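You operate a simulated robot arm through the tools that you are given. There is no shell and no other tool. Be economical: measure what you need, move in short steps, check, and stop when the job is done.

The job below is to be done with a simulated robot arm. You get a single attempt, and the scene is never put back.

JOB
Flare a grommet of the size on the card with one stroke of the press.
Fine: depth dial at that size, press slide in for the stroke; leave the grommet in the die, slide in.
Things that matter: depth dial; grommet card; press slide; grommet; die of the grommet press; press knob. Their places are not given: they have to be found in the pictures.

Only the result counts: the job must be done as asked and must still hold three seconds after the hand-in. Knocking over, shifting, dropping, spilling or breaking anything else fails it.

ROBOT AND FRAMES
A 6-joint arm with a two-finger parallel gripper, fixed in place. Base frame: the origin is at the foot of the arm, x ahead of it, y to its left, z up; the work surface is at about z = 0. Readings come in mm, degrees, newtons and seconds.
With the tool pointing down near the work surface it reaches from about 180 to 460 mm from the base axis. Its first joint turns from -70.0 to 70.0 degrees. Payload 1.9 kg.
The tool frame sits at the grasp point between the pads (the TCP): z along the fingers, y along the line on which they close. The tips reach 23 mm beyond it. Largest opening 94 mm; finger width 38, thickness 10; the body of the gripper, 54 by 96 mm, starts 39 mm behind the TCP.
Orientation is that of the tool frame in the base frame, as a unit quaternion [x, y, z, w]. With the fingers straight down and closing along the base's y, the tool's x points along the base's -x, its y along +y and its z along -z.

CONTROLS
- The arm moves only by the tool send_rows. Its argument "series" is a list of rows, each a list of 7 numbers: the shift along the base's x, y, z in mm, then the turn, a rotation vector about the base's x, y, z in rad, then the finger opening in mm, from 0 to 94. In form: [[tx, ty, tz, wx, wy, wz, jaw], ...]. A call has 1 to 20 rows; each row is the pose to reach, as a shift and turn from the pose commanded when the call began. Each row takes 0.2 s and may step no farther than 50 mm and 8.6 degrees from the row before; otherwise, or with a gripper value out of range, the whole call is refused. A pose out of reach is approached as far as the arm can. The call stops where the force on the tool passes 90 N (or 10 N more than at its start, if that is more) or the arm is blocked; 0.2 s more then pass. The fingers move at their own pace (about 108 mm/s each) and stop on an object; they squeeze with about 26 N. The grip force told is the motor's: it shows also when the fingers shut on nothing. Time passes only in rows, and 0.2 s behind the last, so rows that repeat a pose let the fingers close. The reply holds the time, the measured pose of the TCP, the force on the tool along the base axes, the opening and the grip force, in the units named above and with some noise.
- Cameras (640 x 400 px; columns grow to the right, rows downward): "scene" is fixed at [55.2, 307.6, 441.7]; the picture's right is [-0.80, -0.61, 0.00], its down [-0.24, 0.31, -0.92] and it looks along [0.56, -0.73, -0.39] (base axes); focal length 214 px, centre (320, 200). "wrist" rides on the gripper at [86, 16, -75] in the tool frame; the picture's right is [-0.18, 0.98, 0.00], its down [-0.58, -0.11, -0.81] and it looks along [-0.79, -0.15, 0.59] (tool axes); focal length 243 px, centre (320, 200).
- grab_frame(camera): a new picture of that camera. It takes no simulated time.
- point_at(camera, pixels): for up to 12 pixels [column, row] of the newest picture of that camera ("zoom" is the newest enlarged one), the place [x, y, z] in the base frame of the surface seen there, good to about 2 mm. It takes no simulated time.
- close_up(camera, box): a new picture of the part [left, top, right, bottom] of that camera's present view, enlarged. It takes no simulated time.
- job_done(): hands the job in; it is judged then, once.

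Work in short steps. Measure before you move; look again where a grasp or a placing could have gone wrong, and mend it. You have 80 turns and 34 pictures in all, those below and enlarged ones among them. Open the gripper and draw the arm clear of the work before you hand the job in, unless the task says otherwise; then end with one line.

The tools are called after "Request:" as name(argument=value, ...) on one line, values as JSON. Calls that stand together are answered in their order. send_rows: Moves the arm, as the interface text tells. Its arguments: {"type":"object","properties":{"series":{"type":"array","items":{"type":"array","items":{"type":"number"}}}},"required":["series"]} The other tools are called the same way: grab_frame (camera) takes a picture; point_at (camera, pixels) gives the place of the surface under pixels of a picture; close_up (camera, box) takes an enlarged picture of a part of a camera's view; job_done () hands the job in.

At the start:

```text
clock: 0.0
eef_pos: [190.5, -119.9, 441.5]
ee_rot: [0.001, 1.0, -0.001, 0.001]
force: [-0.4, -0.2, -0.3]
finger_gap: 93.9
finger_force: 0.2
```

scene: 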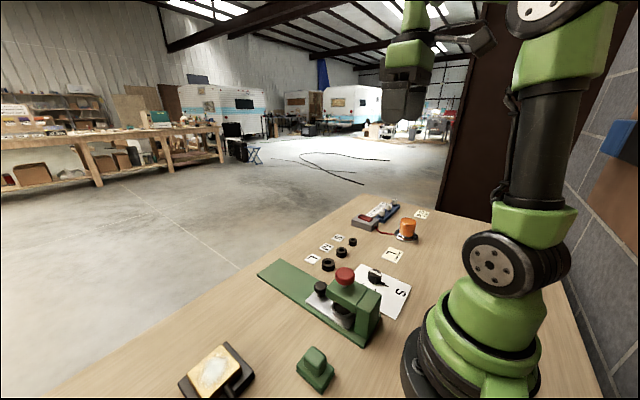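
wrist: 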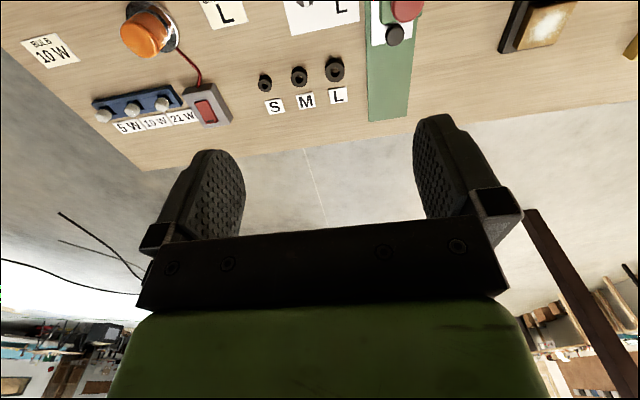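

The scene shows the press (green, near 340,300), three grommets (328,265 / 341,252 / 352,242), cards, and the dial sheet at (385,285). I zoom on these to read them.

Request:
close_up(camera="scene", box=[250, 190, 450, 350])

Request:
close_up(camera="wrist", box=[200, 0, 440, 150])

```text
2.50 times, centred on (350, 270) of scene
```

zoom: 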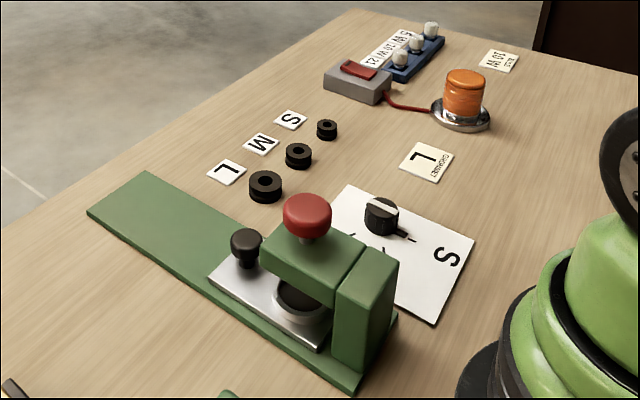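

```text
2.67 times, centred on (320, 75) of wrist
```

zoom: 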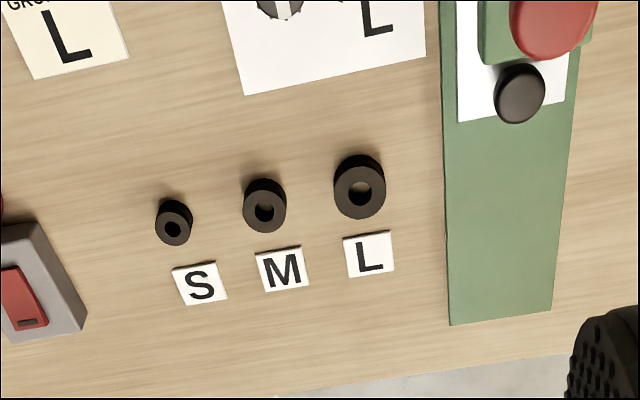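

The card reads L, so I need the large grommet (next to L, zoom 360,186). I measure the points in the wrist zoom and take a scene zoom of the press.

Request:
point_at(camera="zoom", pixels=[[360, 188], [360, 172], [336, 190], [385, 190], [360, 216], [520, 88], [555, 20], [450, 322], [552, 308], [442, 100], [459, 122], [280, 8]])

Request:
close_up(camera="scene", box=[300, 250, 412, 350])

```text
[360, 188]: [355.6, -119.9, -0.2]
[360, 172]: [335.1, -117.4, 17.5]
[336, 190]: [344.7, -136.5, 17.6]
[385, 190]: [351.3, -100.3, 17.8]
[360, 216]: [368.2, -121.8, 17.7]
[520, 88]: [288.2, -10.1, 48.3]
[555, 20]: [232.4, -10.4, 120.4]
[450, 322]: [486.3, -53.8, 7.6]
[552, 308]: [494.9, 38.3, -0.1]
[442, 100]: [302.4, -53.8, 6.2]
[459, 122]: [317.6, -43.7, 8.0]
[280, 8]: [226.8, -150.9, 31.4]
```

```text
4.00 times, centred on (356, 300) of scene
```

zoom: 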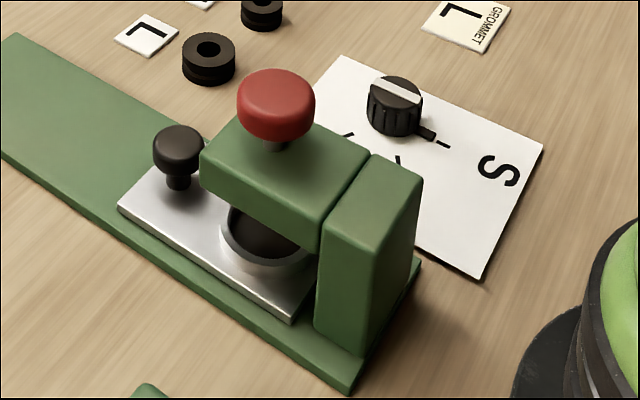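

The scene zoom shows the slide in, the die under the head, and the dial pointing at S. I measure these parts.

Request:
point_at(camera="zoom", pixels=[[275, 85], [178, 140], [180, 185], [265, 225], [228, 232], [295, 315], [120, 205], [394, 88], [430, 135], [497, 172], [448, 145], [398, 160]])

Request:
point_at(camera="scene", pixels=[[374, 281], [381, 266], [340, 285], [385, 318], [366, 286], [351, 283], [300, 295], [316, 307]])

```text
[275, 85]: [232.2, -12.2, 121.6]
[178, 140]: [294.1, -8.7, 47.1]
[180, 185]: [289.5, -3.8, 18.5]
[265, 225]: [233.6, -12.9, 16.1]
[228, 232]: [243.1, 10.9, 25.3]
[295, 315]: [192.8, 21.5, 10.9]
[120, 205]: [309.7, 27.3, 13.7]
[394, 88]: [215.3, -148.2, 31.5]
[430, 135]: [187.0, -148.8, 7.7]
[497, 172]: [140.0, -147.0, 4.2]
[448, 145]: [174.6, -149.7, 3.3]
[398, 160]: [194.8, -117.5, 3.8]
```

```text
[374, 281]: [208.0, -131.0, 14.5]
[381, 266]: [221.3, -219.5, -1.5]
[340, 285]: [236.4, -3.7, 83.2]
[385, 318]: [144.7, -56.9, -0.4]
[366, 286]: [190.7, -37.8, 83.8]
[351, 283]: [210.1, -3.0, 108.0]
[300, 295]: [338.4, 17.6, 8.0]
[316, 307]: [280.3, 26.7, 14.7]
```

I check the L mark in the wrist frame and tilt the tool 0.45 rad so the wrist camera looks more downward on the dial sheet.

Request:
point_at(camera="wrist", pixels=[[341, 7], [305, 15], [308, 3], [306, 10], [382, 40], [318, 38]])

Request:
send_rows(series=[[10, 0, 0, 0, 0.14, 0, 94], [20, 0, 0, 0, 0.28, 0, 94], [30, 0, 0, 0, 0.42, 0, 94], [30, 0, 0, 0, 0.5, 0, 94], [30, 0, 0, 0, 0.5, 0, 94]])

Request:
grab_frame(camera="wrist")

```text
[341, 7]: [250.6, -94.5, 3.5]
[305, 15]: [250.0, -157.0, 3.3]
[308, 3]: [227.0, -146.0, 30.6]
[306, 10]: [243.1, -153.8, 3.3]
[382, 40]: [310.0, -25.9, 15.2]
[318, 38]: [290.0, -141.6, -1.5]
```

```text
clock: 1.2
eef_pos: [199.7, -121.1, 397.9]
ee_rot: [-0.002, 0.968, -0.002, -0.25]
force: [-2.0, -26.0, -11.0]
finger_gap: 93.8
finger_force: 0.0
out of reach, approached as far as the arm can: row 2, 3, 4, 5
```

```text
28 pictures are left
```

wrist: 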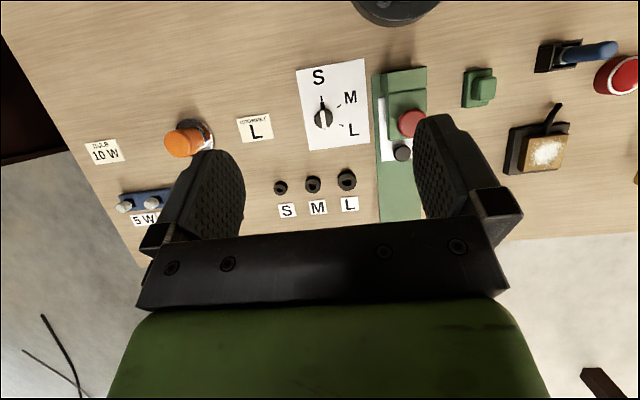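

A good view: dial at (322,118), letters S, M, L. I enlarge it and the press.

Request:
close_up(camera="wrist", box=[292, 60, 436, 150])

```text
4.44 times, centred on (364, 105) of wrist
```

zoom: 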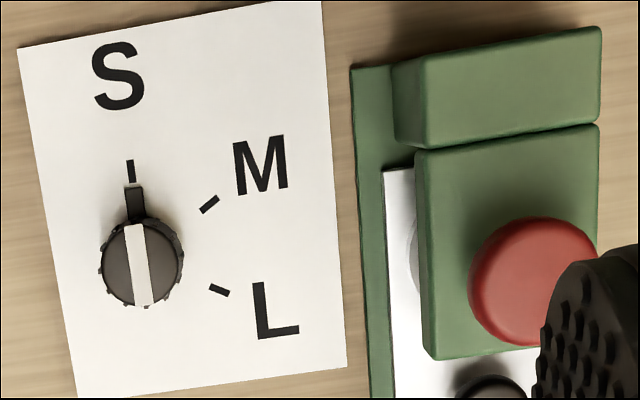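

Request:
point_at(camera="zoom", pixels=[[141, 264], [102, 264], [181, 260], [137, 228], [147, 304], [131, 170], [134, 190], [209, 203], [219, 290], [430, 357], [420, 155], [135, 215]])

```text
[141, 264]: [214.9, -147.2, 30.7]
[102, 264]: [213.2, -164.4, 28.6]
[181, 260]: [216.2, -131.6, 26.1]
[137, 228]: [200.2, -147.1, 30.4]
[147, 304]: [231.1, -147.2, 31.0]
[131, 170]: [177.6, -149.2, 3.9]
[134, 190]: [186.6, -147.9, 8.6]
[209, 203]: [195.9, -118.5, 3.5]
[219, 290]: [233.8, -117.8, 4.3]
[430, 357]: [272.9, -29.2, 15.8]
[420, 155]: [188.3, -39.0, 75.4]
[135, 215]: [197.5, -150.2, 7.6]
```

Dial centre is ≈(215.5,-148), top z 31, S tick at 180°, M ≈123°, L ≈59°. So the dial must be turned about -120°. I return the tool to vertical first.

Request:
send_rows(series=[[5, 0, -10, 0, -0.14, 0, 94], [10, -10, -20, 0, -0.28, 0, 94], [15, -20, -40, 0, -0.42, 0, 80], [16, -27, -60, 0, -0.5, 0, 60], [16, -27, -80, 0, -0.506, 0, 60]])

```text
clock: 2.4
eef_pos: [216.3, -146.6, 318.6]
ee_rot: [0.002, 1.0, 0.0, 0.004]
force: [-0.8, 0.0, 0.1]
finger_gap: 60.1
finger_force: 0.0
```

Vertical above the dial at z 319. I yaw +60° while descending to z≈120 so the later -120° turn is centred.

Request:
send_rows(series=[[0, -1, -25, 0, 0, 0.14, 60], [0, -1, -50, 0, 0, 0.28, 60], [0, -1, -75, 0, 0, 0.42, 60], [0, -1, -100, 0, 0, 0.56, 60], [0, -1, -125, 0, 0, 0.7, 60], [0, -1, -150, 0, 0, 0.84, 60], [0, -1, -175, 0, 0, 0.98, 60], [0, -1, -200, 0, 0, 1.06, 60], [0, -1, -200, 0, 0, 1.06, 60]])

Request:
grab_frame(camera="scene")

```text
clock: 4.4
eef_pos: [216.6, -146.9, 118.7]
ee_rot: [-0.505, 0.863, 0.002, 0.003]
force: [-0.4, 0.1, -0.1]
finger_gap: 60.1
finger_force: 0.1
```

```text
26 pictures are left
```

scene: 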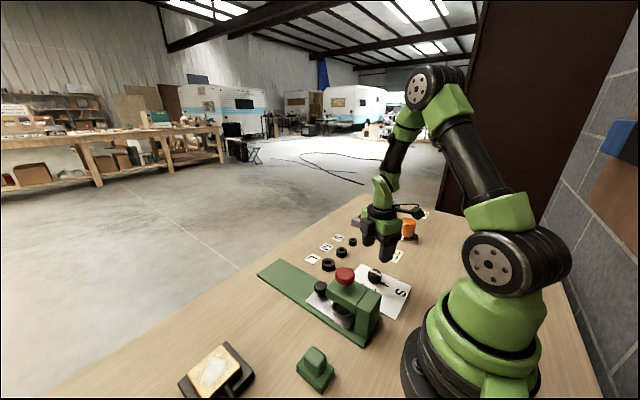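

Clear. Descend to z≈38 (tips at ~15, above the pointer at 8) and close on the dial.

Request:
send_rows(series=[[-0.5, -0.8, -30, 0, 0, 0, 60], [-0.5, -0.8, -60, 0, 0, 0, 60], [-0.5, -0.8, -81, 0, 0, 0, 60], [-0.5, -0.8, -81, 0, 0, 0, 45], [-0.5, -0.8, -81, 0, 0, 0, 20], [-0.5, -0.8, -81, 0, 0, 0, 20]])

```text
clock: 5.8
eef_pos: [216.2, -147.1, 38.2]
ee_rot: [-0.505, 0.863, 0.003, 0.003]
force: [-7.1, 2.8, -4.9]
finger_gap: 34.5
finger_force: 45.0
```

Dial gripped (gap 34.5). Turn -121° in steps of 8°.

Request:
send_rows(series=[[0, 0, 0, 0, 0, -0.14, 20], [0, 0, 0, 0, 0, -0.28, 20], [0, 0, 0, 0, 0, -0.42, 20], [0, 0, 0, 0, 0, -0.56, 20], [0, 0, 0, 0, 0, -0.7, 20], [0, 0, 0, 0, 0, -0.84, 20], [0, 0, 0, 0, 0, -0.98, 20], [0, 0, 0, 0, 0, -1.12, 20], [0, 0, 0, 0, 0, -1.26, 20], [0, 0, 0, 0, 0, -1.4, 20], [0, 0, 0, 0, 0, -1.54, 20], [0, 0, 0, 0, 0, -1.68, 20], [0, 0, 0, 0, 0, -1.82, 20], [0, 0, 0, 0, 0, -1.96, 20], [0, 0, 0, 0, 0, -2.1, 20], [0, 0, 0, 0, 0, -2.1, 20]])

Request:
close_up(camera="scene", box=[320, 230, 432, 330])

```text
clock: 9.2
eef_pos: [216.3, -148.6, 38.9]
ee_rot: [0.499, 0.866, -0.002, 0.001]
force: [-29.3, -28.6, 4.2]
finger_gap: 37.6
finger_force: 20.0
```

```text
4.00 times, centred on (376, 280) of scene
```

zoom: 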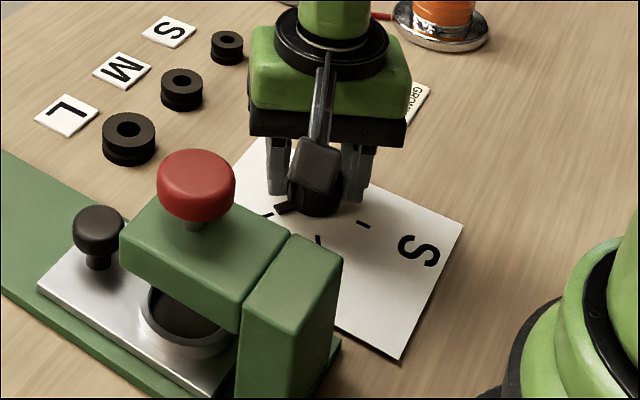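

Pointer is near the L tick. I open, lift, and look from above.

Request:
send_rows(series=[[0, 0, 0, 0, 0, 0, 60], [0, 0, 0, 0, 0, 0, 60], [0, 0, 40, 0, 0, 0, 60], [0, 0, 80, 0, 0, 0, 60]])

Request:
close_up(camera="scene", box=[340, 250, 412, 310])

```text
clock: 10.2
eef_pos: [216.9, -147.0, 118.7]
ee_rot: [0.497, 0.868, -0.002, 0.003]
force: [0.5, 0.6, 0.4]
finger_gap: 59.9
finger_force: 0.0
```

```text
6.67 times, centred on (376, 280) of scene
```

zoom: 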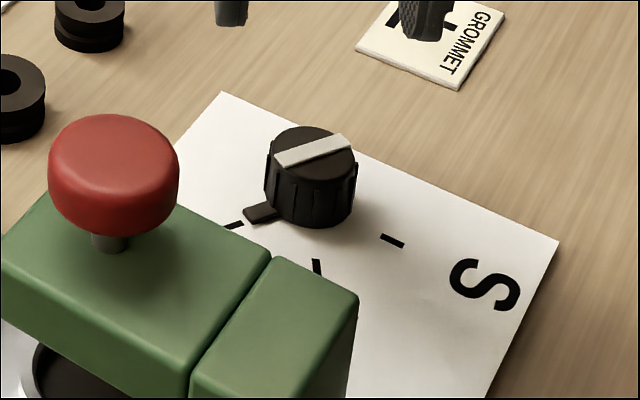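

The pointer appears aligned with the L tick; I measure the white bar's ends and the tick for the angle.

Request:
point_at(camera="zoom", pixels=[[280, 161], [345, 142], [312, 152], [250, 216], [268, 208], [235, 226], [240, 224]])

```text
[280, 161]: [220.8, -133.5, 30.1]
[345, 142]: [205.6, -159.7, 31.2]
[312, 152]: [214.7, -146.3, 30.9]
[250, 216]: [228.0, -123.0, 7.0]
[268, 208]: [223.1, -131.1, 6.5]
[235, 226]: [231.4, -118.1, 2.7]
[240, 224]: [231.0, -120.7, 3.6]
```

The bar's angle is 60°, so the dial is on L. Now I measure the slide knob and the head's front face.

Request:
point_at(camera="scene", pixels=[[328, 289], [327, 292], [331, 281], [334, 294], [320.5, 284], [315, 287], [326, 287], [320.5, 292], [320.5, 296.5], [337, 275], [352, 273], [345, 267]])

Request:
close_up(camera="scene", box=[300, 260, 372, 320])

```text
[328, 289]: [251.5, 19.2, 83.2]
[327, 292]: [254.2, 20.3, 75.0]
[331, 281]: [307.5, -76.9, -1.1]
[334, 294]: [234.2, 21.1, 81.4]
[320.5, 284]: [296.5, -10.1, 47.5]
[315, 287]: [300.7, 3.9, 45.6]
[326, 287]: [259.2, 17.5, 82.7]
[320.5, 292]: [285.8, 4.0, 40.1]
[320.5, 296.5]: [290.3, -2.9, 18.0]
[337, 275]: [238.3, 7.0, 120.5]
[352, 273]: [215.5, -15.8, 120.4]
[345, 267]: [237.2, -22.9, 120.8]
```

```text
6.67 times, centred on (336, 290) of scene
```

zoom: 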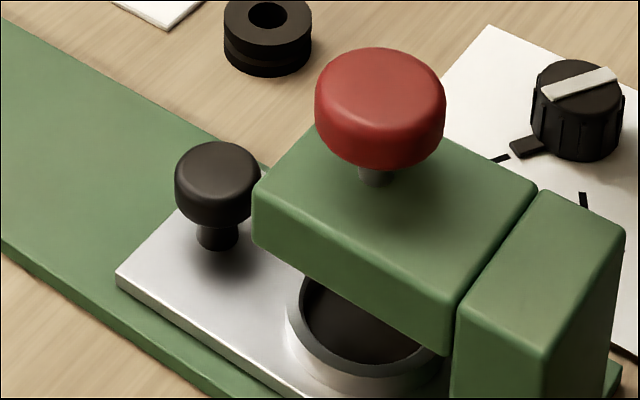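

Head front face is at x≈261, knob at ≈(289,-8), cap z 30–48. The wrist camera boom would hit the red knob in the default yaw, so I rise and turn a further -120° so that the camera faces outward (+x).

Request:
send_rows(series=[[0, 0, 40, 0, 0, -0.14, 60], [0, 0, 80, 0, 0, -0.28, 60], [10, 10, 100, 0, 0, -0.42, 60], [20, 25, 100, 0, 0, -0.56, 60], [30, 40, 100, 0, 0, -0.7, 60], [40, 55, 100, 0, 0, -0.84, 60], [50, 70, 100, 0, 0, -0.98, 60], [60, 85, 100, 0, 0, -1.12, 60], [70, 100, 100, 0, 0, -1.26, 60], [75, 115, 100, 0, 0, -1.4, 60], [75, 130, 100, 0, 0, -1.54, 60], [75, 138, 100, 0, 0, -1.68, 60], [75, 138, 100, 0, 0, -1.82, 60], [75, 138, 100, 0, 0, -1.96, 50], [75, 138, 100, 0, 0, -2.09, 40], [75, 138, 100, 0, 0, -2.09, 40]])

Request:
grab_frame(camera="wrist")

```text
clock: 13.6
eef_pos: [292.2, -9.4, 218.3]
ee_rot: [1.0, 0.004, -0.004, -0.001]
force: [0.0, 0.0, -0.7]
finger_gap: 39.9
finger_force: 0.2
```

```text
22 pictures are left
```

wrist: 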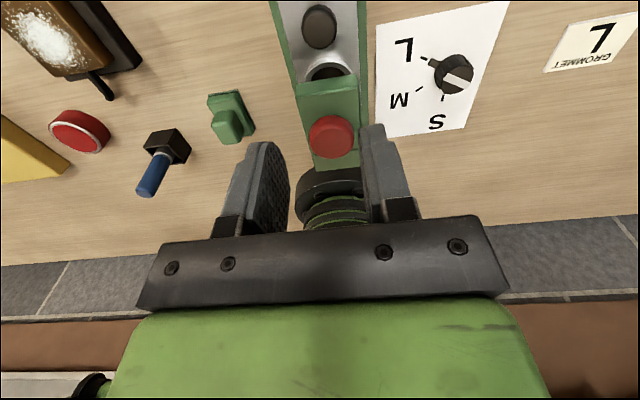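

Yaw 180 reached; the view shows knob at (320,27), die at (328,72). I measure these.

Request:
point_at(camera="wrist", pixels=[[320, 27], [303, 28], [337, 28], [320, 8], [320, 45], [330, 72], [328, 80], [310, 72], [349, 72], [326, 65], [332, 122]])

```text
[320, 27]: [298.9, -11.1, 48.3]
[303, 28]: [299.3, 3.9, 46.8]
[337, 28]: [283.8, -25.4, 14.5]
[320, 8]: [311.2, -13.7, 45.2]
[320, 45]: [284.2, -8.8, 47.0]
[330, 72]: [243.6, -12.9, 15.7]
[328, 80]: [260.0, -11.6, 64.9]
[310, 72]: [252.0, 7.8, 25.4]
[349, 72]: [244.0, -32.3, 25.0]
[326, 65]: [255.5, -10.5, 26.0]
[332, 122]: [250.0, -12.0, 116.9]
```

Knob centre ≈(297.5,-10.5). Descend to z≈46 in steps and close on it.

Request:
send_rows(series=[[6, -1.3, -45, 0, 0, 0, 44], [6, -1.3, -90, 0, 0, 0, 44], [6, -1.3, -130, 0, 0, 0, 44], [6, -1.3, -155, 0, 0, 0, 44], [6, -1.3, -172, 0, 0, 0, 44], [6, -1.3, -172, 0, 0, 0, 15], [6, -1.3, -172, 0, 0, 0, 15], [6, -1.3, -172, 0, 0, 0, 15]])

```text
clock: 15.4
eef_pos: [298.8, -12.7, 48.4]
ee_rot: [1.0, 0.006, -0.004, 0.0]
force: [1.1, 46.9, 16.0]
finger_gap: 35.9
finger_force: 23.7
```

Large y force (47 N) and a gap of 36, wider than expected; I look.

Request:
close_up(camera="scene", box=[270, 240, 382, 330])

Request:
grab_frame(camera="wrist")

```text
4.44 times, centred on (326, 285) of scene
```

zoom: 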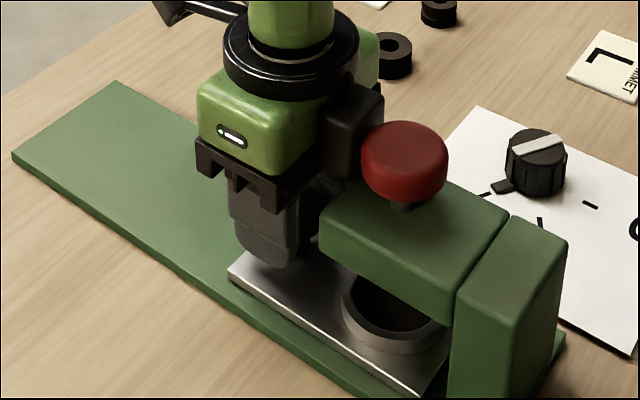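

```text
20 pictures are left
```

wrist: 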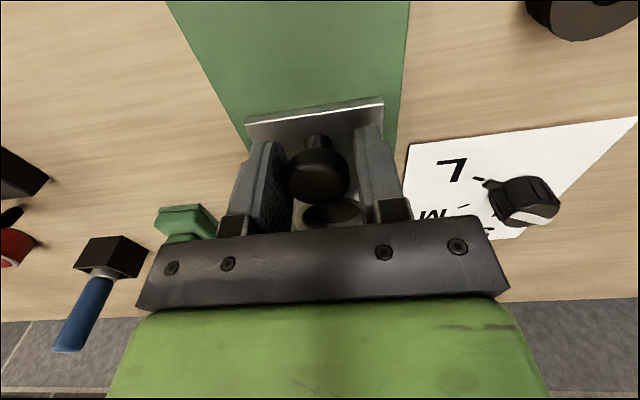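

The +y finger touches the knob and the -y finger doesn't, so the knob centre is further to +y (~-8.5). I open, shift +3.5 mm in y and close again.

Request:
send_rows(series=[[0, 0, 2, 0, 0, 0, 46], [0, 0, 2, 0, 0, 0, 46], [0, 3.5, 1, 0, 0, 0, 46], [0, 3.5, 1, 0, 0, 0, 15], [0, 3.5, 1, 0, 0, 0, 15], [0, 3.5, 1, 0, 0, 0, 15]])

```text
clock: 16.8
eef_pos: [298.3, -10.4, 49.7]
ee_rot: [1.0, 0.005, -0.002, -0.001]
force: [1.3, -48.6, 5.6]
finger_gap: 31.9
finger_force: 45.0
```

Now the force reversed (-49 N) with both fingers holding; the centre is between, so I ease back by -1.5 mm.

Request:
send_rows(series=[[0, -0.8, 0, 0, 0, 0, 15], [0, -1.6, 0, 0, 0, 0, 15], [0, -1.6, 0, 0, 0, 0, 15]])

```text
clock: 17.6
eef_pos: [298.6, -10.0, 47.6]
ee_rot: [1.0, 0.006, -0.002, -0.002]
force: [2.9, -18.0, 33.5]
finger_gap: 31.7
finger_force: 44.8
```

Side force is down to 18 N; firm grip. Pull outward +x in small steps.

Request:
send_rows(series=[[4, -0.5, 0, 0, 0, 0, 15], [10, -0.5, 0, 0, 0, 0, 15], [18, -0.5, 0, 0, 0, 0, 15], [26, -0.5, 0, 0, 0, 0, 15], [34, -0.5, 0, 0, 0, 0, 15], [42, -0.5, 0, 0, 0, 0, 15], [50, -0.5, 0, 0, 0, 0, 15], [50, -0.5, 0, 0, 0, 0, 15]])

```text
clock: 19.4
eef_pos: [346.7, -10.1, 47.4]
ee_rot: [1.0, 0.006, -0.004, 0.0]
force: [1.2, -8.7, -31.4]
finger_gap: 31.8
finger_force: 44.6
```

Moving freely (48 mm). Continue outward, watching the force.

Request:
send_rows(series=[[8, 0, 0, 0, 0, 0, 15], [16, 0, 0, 0, 0, 0, 15], [24, 0, 0, 0, 0, 0, 15], [32, 0, 0, 0, 0, 0, 15], [40, 0, 0, 0, 0, 0, 15], [48, 0, 0, 0, 0, 0, 15], [56, 0, 0, 0, 0, 0, 15], [62, 0, 0, 0, 0, 0, 15], [62, 0, 0, 0, 0, 0, 15]])

Request:
close_up(camera="scene", box=[230, 210, 390, 310])

```text
clock: 21.4
eef_pos: [409.8, -10.3, 47.7]
ee_rot: [1.0, 0.005, -0.003, 0.0]
force: [1.1, 3.3, -11.1]
finger_gap: 31.6
finger_force: 45.2
```

```text
4.00 times, centred on (310, 260) of scene
```

zoom: 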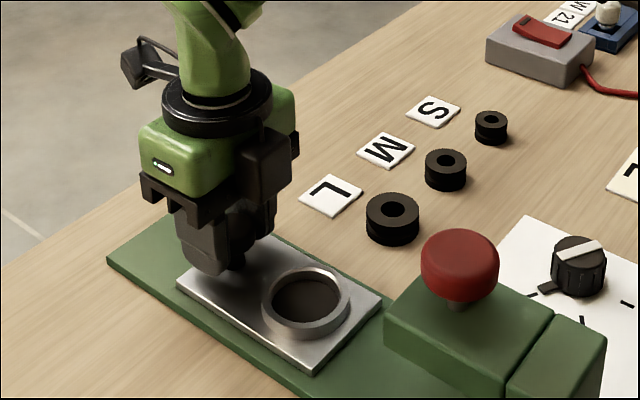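

The slide is out 111 mm with the die fully exposed. I release the knob and rise, then measure die and grommet.

Request:
send_rows(series=[[0, 0, 0, 0, 0, 0, 50], [0, 0, 0, 0, 0, 0, 50], [0, 0, 30, 0, 0, 0, 50], [0, 0, 70, 0, 0, 0, 50], [0, -30, 110, 0, 0, 0, 60], [-30, -70, 140, 0, 0, 0, 60], [-58, -108, 150, 0, 0, 0, 60], [-58, -108, 150, 0, 0, 0, 60]])

Request:
close_up(camera="scene", box=[270, 230, 366, 290])

```text
refused: row 6 steps farther than a row can; nothing moved
```

```text
6.67 times, centred on (318, 260) of scene
```

zoom: 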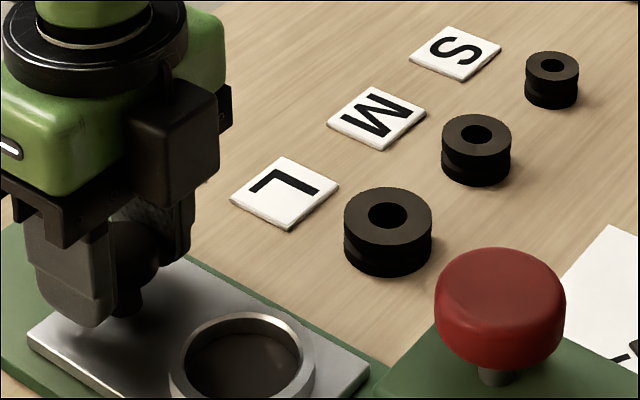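

The call was refused (step too large). I repeat with smaller steps and measure the grommet and die in this zoom.

Request:
send_rows(series=[[0, 0, 0, 0, 0, 0, 50], [0, 0, 0, 0, 0, 0, 50], [0, 0, 30, 0, 0, 0, 50], [0, 0, 70, 0, 0, 0, 50], [0, -20, 105, 0, 0, 0, 60], [-20, -45, 130, 0, 0, 0, 60], [-40, -75, 150, 0, 0, 0, 60], [-58, -108, 150, 0, 0, 0, 60], [-58, -108, 150, 0, 0, 0, 60]])

Request:
point_at(camera="zoom", pixels=[[388, 192], [388, 242], [347, 216], [429, 216], [387, 202], [388, 228], [176, 370], [308, 365], [245, 318], [245, 365], [410, 197], [365, 240]])

Request:
grab_frame(camera="wrist")

Request:
close_up(camera="scene", box=[270, 250, 366, 310])

```text
clock: 23.4
eef_pos: [352.3, -118.5, 197.1]
ee_rot: [1.0, 0.006, -0.003, 0.0]
force: [-0.7, -0.2, 1.0]
finger_gap: 60.1
finger_force: 0.1
```

```text
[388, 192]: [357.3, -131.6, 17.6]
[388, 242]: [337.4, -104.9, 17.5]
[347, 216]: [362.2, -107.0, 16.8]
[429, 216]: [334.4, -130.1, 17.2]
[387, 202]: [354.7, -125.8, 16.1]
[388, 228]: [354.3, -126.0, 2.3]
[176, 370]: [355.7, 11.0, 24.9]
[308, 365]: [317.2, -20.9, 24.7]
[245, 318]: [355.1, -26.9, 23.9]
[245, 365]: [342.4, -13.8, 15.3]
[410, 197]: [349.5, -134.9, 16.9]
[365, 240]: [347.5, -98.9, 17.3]
```

```text
17 pictures are left
```

wrist: 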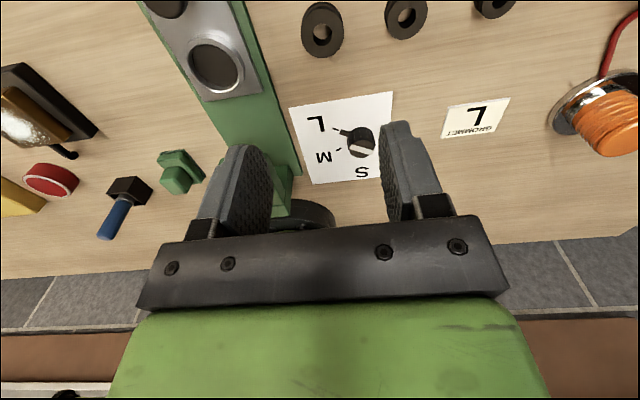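

```text
6.67 times, centred on (318, 280) of scene
```

zoom: 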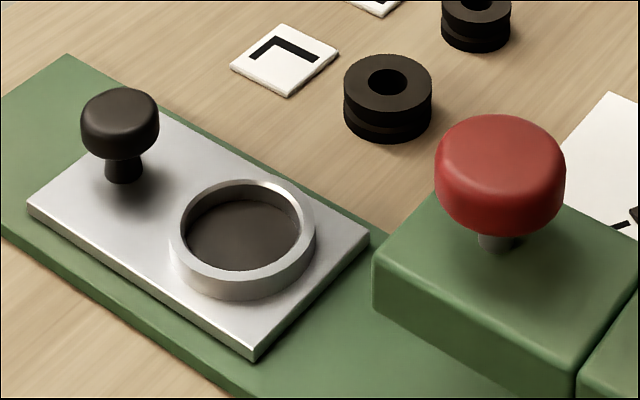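

Grommet L centre ≈(348,-118), top z 17.5. I measure the die ring in this zoom and in the wrist view.

Request:
point_at(camera="zoom", pixels=[[177, 232], [309, 232], [243, 184], [242, 276], [195, 262], [290, 200], [243, 235], [120, 105], [192, 205], [290, 268]])

Request:
point_at(camera="wrist", pixels=[[189, 66], [242, 66], [214, 40], [217, 95], [216, 68], [323, 30], [323, 4], [322, 55], [303, 30], [343, 28]])

```text
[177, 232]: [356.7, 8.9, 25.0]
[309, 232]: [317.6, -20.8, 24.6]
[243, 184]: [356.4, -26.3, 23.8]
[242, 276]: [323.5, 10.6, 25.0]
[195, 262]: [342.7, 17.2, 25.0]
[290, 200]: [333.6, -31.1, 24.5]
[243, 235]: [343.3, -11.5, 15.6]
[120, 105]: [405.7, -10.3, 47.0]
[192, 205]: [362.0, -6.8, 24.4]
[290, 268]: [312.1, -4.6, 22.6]
```

```text
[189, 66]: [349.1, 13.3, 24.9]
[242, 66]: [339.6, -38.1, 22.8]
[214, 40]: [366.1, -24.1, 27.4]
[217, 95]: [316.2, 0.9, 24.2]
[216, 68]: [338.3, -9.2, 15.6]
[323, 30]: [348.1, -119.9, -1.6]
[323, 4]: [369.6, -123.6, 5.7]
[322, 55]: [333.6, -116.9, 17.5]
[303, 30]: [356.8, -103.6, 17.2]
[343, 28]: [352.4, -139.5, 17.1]
```

Die centre ≈(339,-8), ring top z 25, floor 15.6. I will hold the grommet by its top 7 mm (tips at z≈11, TCP 34), so that the fingers stay above the ring. Descend and grasp.

Request:
send_rows(series=[[-4, 0.3, -45, 0, 0, 0, 50], [-4, 0.3, -90, 0, 0, 0, 50], [-4, 0.3, -130, 0, 0, 0, 50], [-4, 0.3, -150, 0, 0, 0, 50], [-4, 0.3, -163, 0, 0, 0, 50], [-4, 0.3, -163, 0, 0, 0, 50]])

Request:
close_up(camera="scene", box=[280, 220, 376, 290])

```text
clock: 24.8
eef_pos: [346.3, -117.3, 32.1]
ee_rot: [1.0, 0.005, -0.003, -0.001]
force: [-0.2, 0.4, -0.8]
finger_gap: 50.0
finger_force: 0.1
```

```text
5.71 times, centred on (328, 255) of scene
```

zoom: 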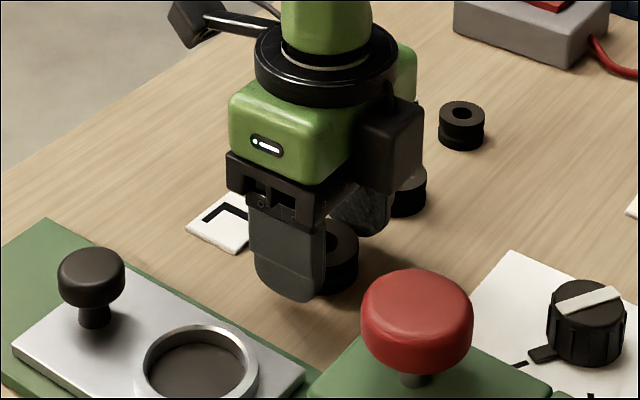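

Straddling properly; raise 1.5 mm and close.

Request:
send_rows(series=[[1, 0, 1.5, 0, 0, 0, 46], [1, 0, 1.5, 0, 0, 0, 36], [1, 0, 1.5, 0, 0, 0, 28], [1, 0, 1.5, 0, 0, 0, 28], [1, 0, 1.5, 0, 0, 0, 28]])

```text
clock: 26.0
eef_pos: [347.1, -118.3, 35.6]
ee_rot: [1.0, 0.005, -0.004, 0.0]
force: [0.5, 0.2, 0.2]
finger_gap: 38.4
finger_force: 26.0
```

Gripped (gap 38.4, 26 N). Lift and check.

Request:
send_rows(series=[[0, 0, 15, 0, 0, 0, 28], [0, 0, 40, 0, 0, 0, 28], [0, 0, 60, 0, 0, 0, 28], [0, 0, 60, 0, 0, 0, 28]])

Request:
close_up(camera="scene", box=[280, 210, 376, 280])

```text
clock: 27.0
eef_pos: [348.9, -117.9, 95.9]
ee_rot: [1.0, 0.005, -0.003, 0.0]
force: [0.3, -0.2, 0.3]
finger_gap: 38.1
finger_force: 26.2
```

```text
5.71 times, centred on (328, 245) of scene
```

zoom: 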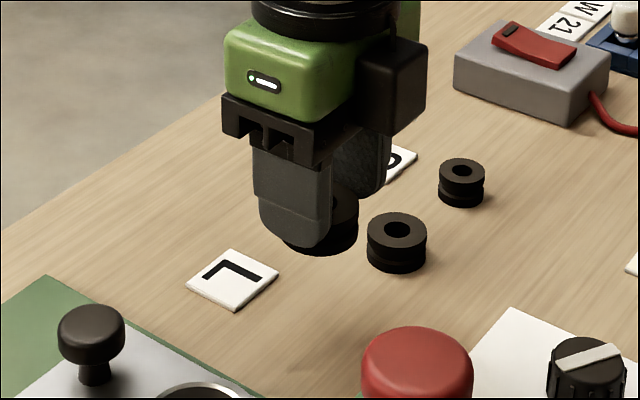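

Held. Carry to above the die (Δx -9, Δy +110), hovering ~12 mm above the ring.

Request:
send_rows(series=[[0, 30, 5, 0, 0, 0, 28], [-4, 60, 5, 0, 0, 0, 28], [-9, 90, 5, 0, 0, 0, 28], [-9, 110, 5, 0, 0, 0, 28], [-9, 110, -10, 0, 0, 0, 28], [-9, 110, -27, 0, 0, 0, 28], [-9, 110, -27, 0, 0, 0, 28]])

Request:
close_up(camera="scene", box=[270, 230, 366, 300])

Request:
grab_frame(camera="wrist")

```text
clock: 28.6
eef_pos: [340.1, -8.0, 67.6]
ee_rot: [1.0, 0.006, -0.004, 0.0]
force: [-0.4, 0.1, -0.9]
finger_gap: 38.4
finger_force: 25.9
```

```text
5.71 times, centred on (318, 265) of scene
```

zoom: 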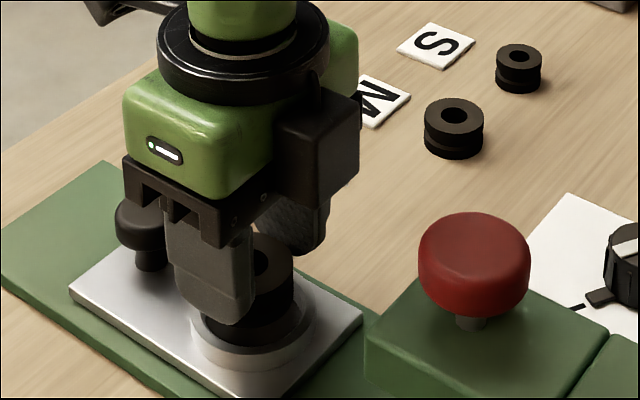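

```text
12 pictures are left
```

wrist: 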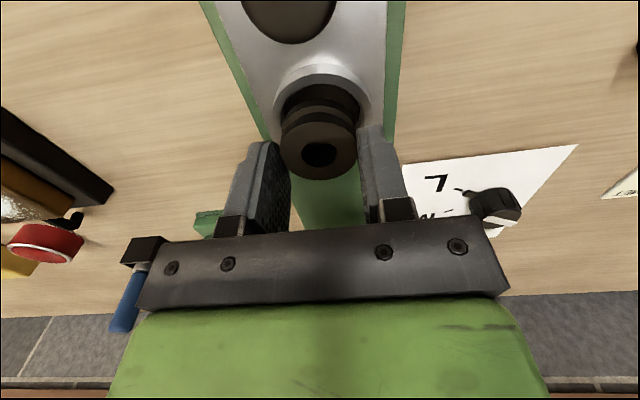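

In the wrist picture the grommet (centre col ≈320) is centred on the ring (≈321). Lower slowly, watching force.

Request:
send_rows(series=[[-0.7, 0, -4, 0, 0, 0, 28], [-0.7, 0, -7, 0, 0, 0, 28], [-0.7, 0, -10, 0, 0, 0, 28], [-0.7, 0, -12, 0, 0, 0, 28], [-0.7, 0, -14, 0, 0, 0, 28], [-0.7, 0, -15, 0, 0, 0, 28], [-0.7, 0, -15, 0, 0, 0, 28]])

Request:
close_up(camera="scene", box=[280, 245, 360, 305])

```text
clock: 30.2
eef_pos: [339.3, -7.3, 53.2]
ee_rot: [1.0, 0.005, -0.003, 0.0]
force: [0.5, 0.1, 0.1]
finger_gap: 38.3
finger_force: 25.9
```

```text
6.67 times, centred on (320, 275) of scene
```

zoom: 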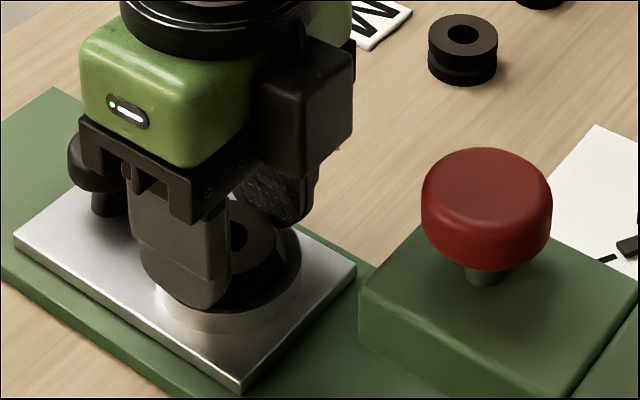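

Grommet has entered the ring without contact force. Two mm more, then release and rise.

Request:
send_rows(series=[[0, 0, -1, 0, 0, 0, 28], [0, 0, -2, 0, 0, 0, 28], [0, 0, -2, 0, 0, 0, 28], [0, 0, -2, 0, 0, 0, 50], [0, 0, -2, 0, 0, 0, 50], [0, 0, 20, 0, 0, 0, 50], [0, 0, 60, 0, 0, 0, 50], [0, 0, 100, 0, 0, 0, 50], [20, 0, 130, 0, 0, 0, 50], [50, 0, 130, 0, 0, 0, 50], [68, -2, 130, 0, 0, 0, 50], [68, -2, 130, 0, 0, 0, 50]])

Request:
close_up(camera="scene", box=[280, 245, 360, 305])

```text
clock: 32.8
eef_pos: [408.5, -9.4, 184.8]
ee_rot: [1.0, 0.005, -0.003, 0.0]
force: [0.3, -0.4, -0.2]
finger_gap: 49.9
finger_force: 0.1
```

```text
6.67 times, centred on (320, 275) of scene
```

zoom: 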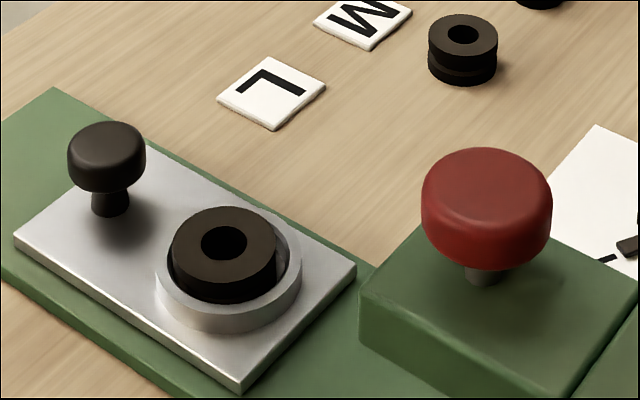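

The grommet sits in the die. I check that it lies flat, and go down to the knob at (409,-10).

Request:
point_at(camera="zoom", pixels=[[182, 245], [268, 245], [224, 212], [224, 280]])

Request:
send_rows(series=[[1, -1, -45, 0, 0, 0, 46], [1, -1, -90, 0, 0, 0, 46], [1, -1, -120, 0, 0, 0, 46], [1, -1, -137, 0, 0, 0, 46], [1, -1, -137, 0, 0, 0, 36], [1, -1, -137, 0, 0, 0, 15], [1, -1, -137, 0, 0, 0, 15]])

```text
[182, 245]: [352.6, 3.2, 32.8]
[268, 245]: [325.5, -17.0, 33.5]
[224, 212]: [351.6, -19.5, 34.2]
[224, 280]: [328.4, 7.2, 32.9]
```

```text
clock: 34.4
eef_pos: [409.4, -9.6, 47.3]
ee_rot: [1.0, 0.005, -0.004, -0.001]
force: [0.8, 20.8, -11.0]
finger_gap: 31.8
finger_force: 44.8
```

Flat at z≈33 and knob gripped. Push slide in by 100 mm first.

Request:
send_rows(series=[[-4, 0, 0, 0, 0, 0, 15], [-10, 0, 0, 0, 0, 0, 15], [-17, 0, 0, 0, 0, 0, 15], [-24, 0, 0, 0, 0, 0, 15], [-31, 0, 0, 0, 0, 0, 15], [-38, 0, 0, 0, 0, 0, 15], [-45, 0, 0, 0, 0, 0, 15], [-52, 0, 0, 0, 0, 0, 15], [-59, 0, 0, 0, 0, 0, 15], [-66, 0, 0, 0, 0, 0, 15], [-73, 0, 0, 0, 0, 0, 15], [-80, 0, 0, 0, 0, 0, 15], [-86, 0, 0, 0, 0, 0, 15], [-92, 0, 0, 0, 0, 0, 15], [-98, 0, 0, 0, 0, 0, 15], [-103, 0, 0, 0, 0, 0, 15], [-106, 0, 0, 0, 0, 0, 15]])

```text
clock: 38.0
eef_pos: [302.5, -11.3, 48.8]
ee_rot: [1.0, 0.006, -0.003, 0.0]
force: [0.3, 43.2, 24.5]
finger_gap: 31.5
finger_force: 45.2
```

Near the end. Push the last millimetres until the stop is felt.

Request:
send_rows(series=[[-2, 0.5, 0, 0, 0, 0, 15], [-4, 1, 0, 0, 0, 0, 15], [-5, 1, 0, 0, 0, 0, 15], [-6, 1, 0, 0, 0, 0, 15], [-7, 1, 0, 0, 0, 0, 15], [-7, 1, 0, 0, 0, 0, 15]])

```text
clock: 39.4
eef_pos: [299.1, -10.9, 46.8]
ee_rot: [1.0, 0.007, 0.001, -0.001]
force: [55.2, 37.9, -34.5]
finger_gap: 31.7
finger_force: 45.3
```

55 N against the stop: slide is fully in. Release, rise and move over the red press knob with closed fingers.

Request:
send_rows(series=[[2, 0, 0, 0, 0, 0, 50], [2, 0, 0, 0, 0, 0, 50], [2, 0, 40, 0, 0, 0, 50], [2, 0, 85, 0, 0, 0, 30], [2, 0, 130, 0, 0, 0, 0], [-30, 0, 150, 0, 0, 0, 0], [-68, 0, 150, 0, 0, 0, 0], [-68, 0, 150, 0, 0, 0, 0]])

Request:
close_up(camera="scene", box=[300, 240, 396, 320])

```text
clock: 41.2
eef_pos: [227.5, -9.4, 197.3]
ee_rot: [1.0, 0.005, -0.004, -0.001]
force: [1.1, -0.2, 0.3]
finger_gap: 0.0
finger_force: 26.3
```

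```text
5.00 times, centred on (348, 280) of scene
```

zoom: 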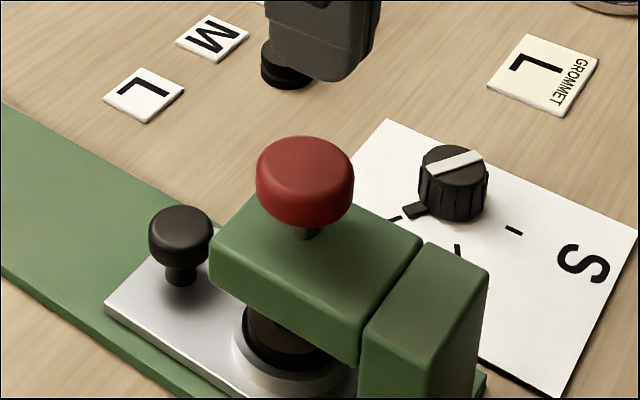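

Request:
point_at(camera="zoom", pixels=[[305, 145], [262, 168], [348, 168], [305, 190], [305, 165], [180, 222], [110, 302], [305, 222]])

```text
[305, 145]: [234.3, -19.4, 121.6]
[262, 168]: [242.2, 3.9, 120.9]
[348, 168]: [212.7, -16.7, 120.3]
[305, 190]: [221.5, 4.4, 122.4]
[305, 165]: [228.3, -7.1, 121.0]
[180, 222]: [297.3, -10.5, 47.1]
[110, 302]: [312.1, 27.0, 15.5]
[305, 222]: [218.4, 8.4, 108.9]
```

Red knob centre ≈(228,-8), top 121.5; contact expected at TCP z ≈144.5. Descend to just above, then press in small steps.

Request:
send_rows(series=[[0.5, 1, -25, 0, 0, 0, 0], [0.5, 1, -45, 0, 0, 0, 0], [0.5, 1, -50, 0, 0, 0, 0], [0.5, 1, -53, 0, 0, 0, 0], [0.5, 1, -56, 0, 0, 0, 0], [0.5, 1, -59, 0, 0, 0, 0], [0.5, 1, -62, 0, 0, 0, 0], [0.5, 1, -65, 0, 0, 0, 0], [0.5, 1, -68, 0, 0, 0, 0], [0.5, 1, -71, 0, 0, 0, 0], [0.5, 1, -74, 0, 0, 0, 0], [0.5, 1, -77, 0, 0, 0, 0], [0.5, 1, -80, 0, 0, 0, 0]])

Request:
close_up(camera="scene", box=[300, 240, 396, 320])

```text
clock: 43.4
eef_pos: [227.7, -8.3, 129.2]
ee_rot: [1.0, 0.006, -0.003, 0.0]
force: [-11.0, 2.0, 41.9]
finger_gap: 0.0
finger_force: 26.0
stopped in row 10: the force on the tool passed its limit (the readings are from after the stop); the commanded pose is now the measured one
```

```text
5.00 times, centred on (348, 280) of scene
```

zoom: 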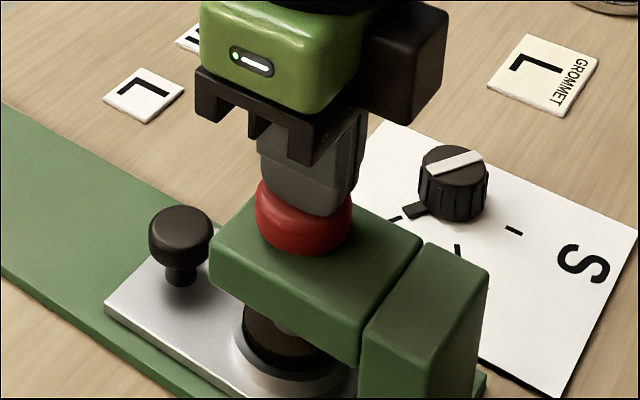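

The knob travelled ~15 mm and hit its stop (force limit). I press a touch more within the same stroke to confirm it is the bottom.

Request:
send_rows(series=[[0, 0, -1.5, 0, 0, 0, 0], [0, 0, -3, 0, 0, 0, 0], [0, 0, -4.5, 0, 0, 0, 0], [0, 0, -6, 0, 0, 0, 0]])

```text
clock: 43.8
eef_pos: [227.0, -10.2, 130.1]
ee_rot: [1.0, 0.005, -0.002, -0.001]
force: [-11.1, 1.7, 41.4]
finger_gap: 0.2
finger_force: 26.3
stopped in row 2: the force on the tool passed its limit (the readings are from after the stop); the commanded pose is now the measured one
```

Bottomed at the same height. Rise straight up, clear the arm, and look.

Request:
send_rows(series=[[0, 0, 10, 0, 0, 0, 0], [0, 0, 30, 0, 0, 0, 0], [0, 0, 70, 0, 0, 0, 0], [0, 0, 110, 0, 0, 0, 30], [0, 0, 150, 0, 0, 0, 60], [0, 0, 190, 0, 0, 0, 60], [0, 0, 190, 0, 0, 0, 60]])

Request:
close_up(camera="scene", box=[300, 250, 396, 320])

Request:
grab_frame(camera="scene")

```text
clock: 45.4
eef_pos: [226.0, -10.1, 317.1]
ee_rot: [1.0, 0.006, -0.001, 0.0]
force: [0.2, -0.4, 0.8]
finger_gap: 60.0
finger_force: 0.0
```

```text
5.71 times, centred on (348, 285) of scene
```

zoom: 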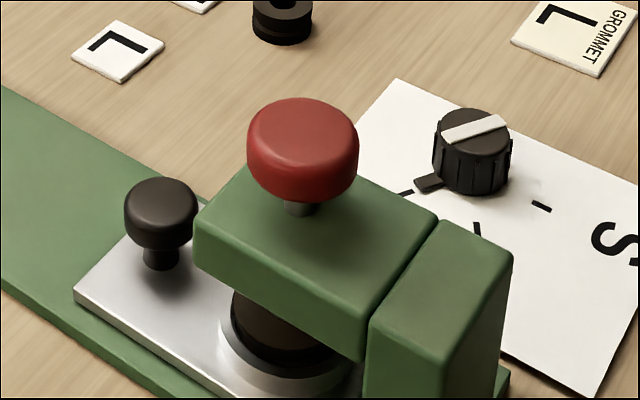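

```text
6 pictures are left
```

scene: 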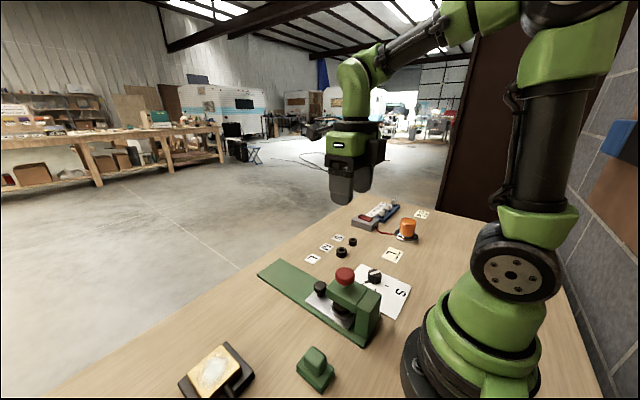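

Knob sprang back, slide is in with the grommet in the die, the dial points at L, everything else is undisturbed, and the arm is clear with the fingers open. Handing in.

Request:
job_done()

```text
The job is handed in.
```

I flared the L grommet with one stroke of the press, with the dial at L. The grommet is still in the die, the slide is in, and I handed the job in with the arm clear.
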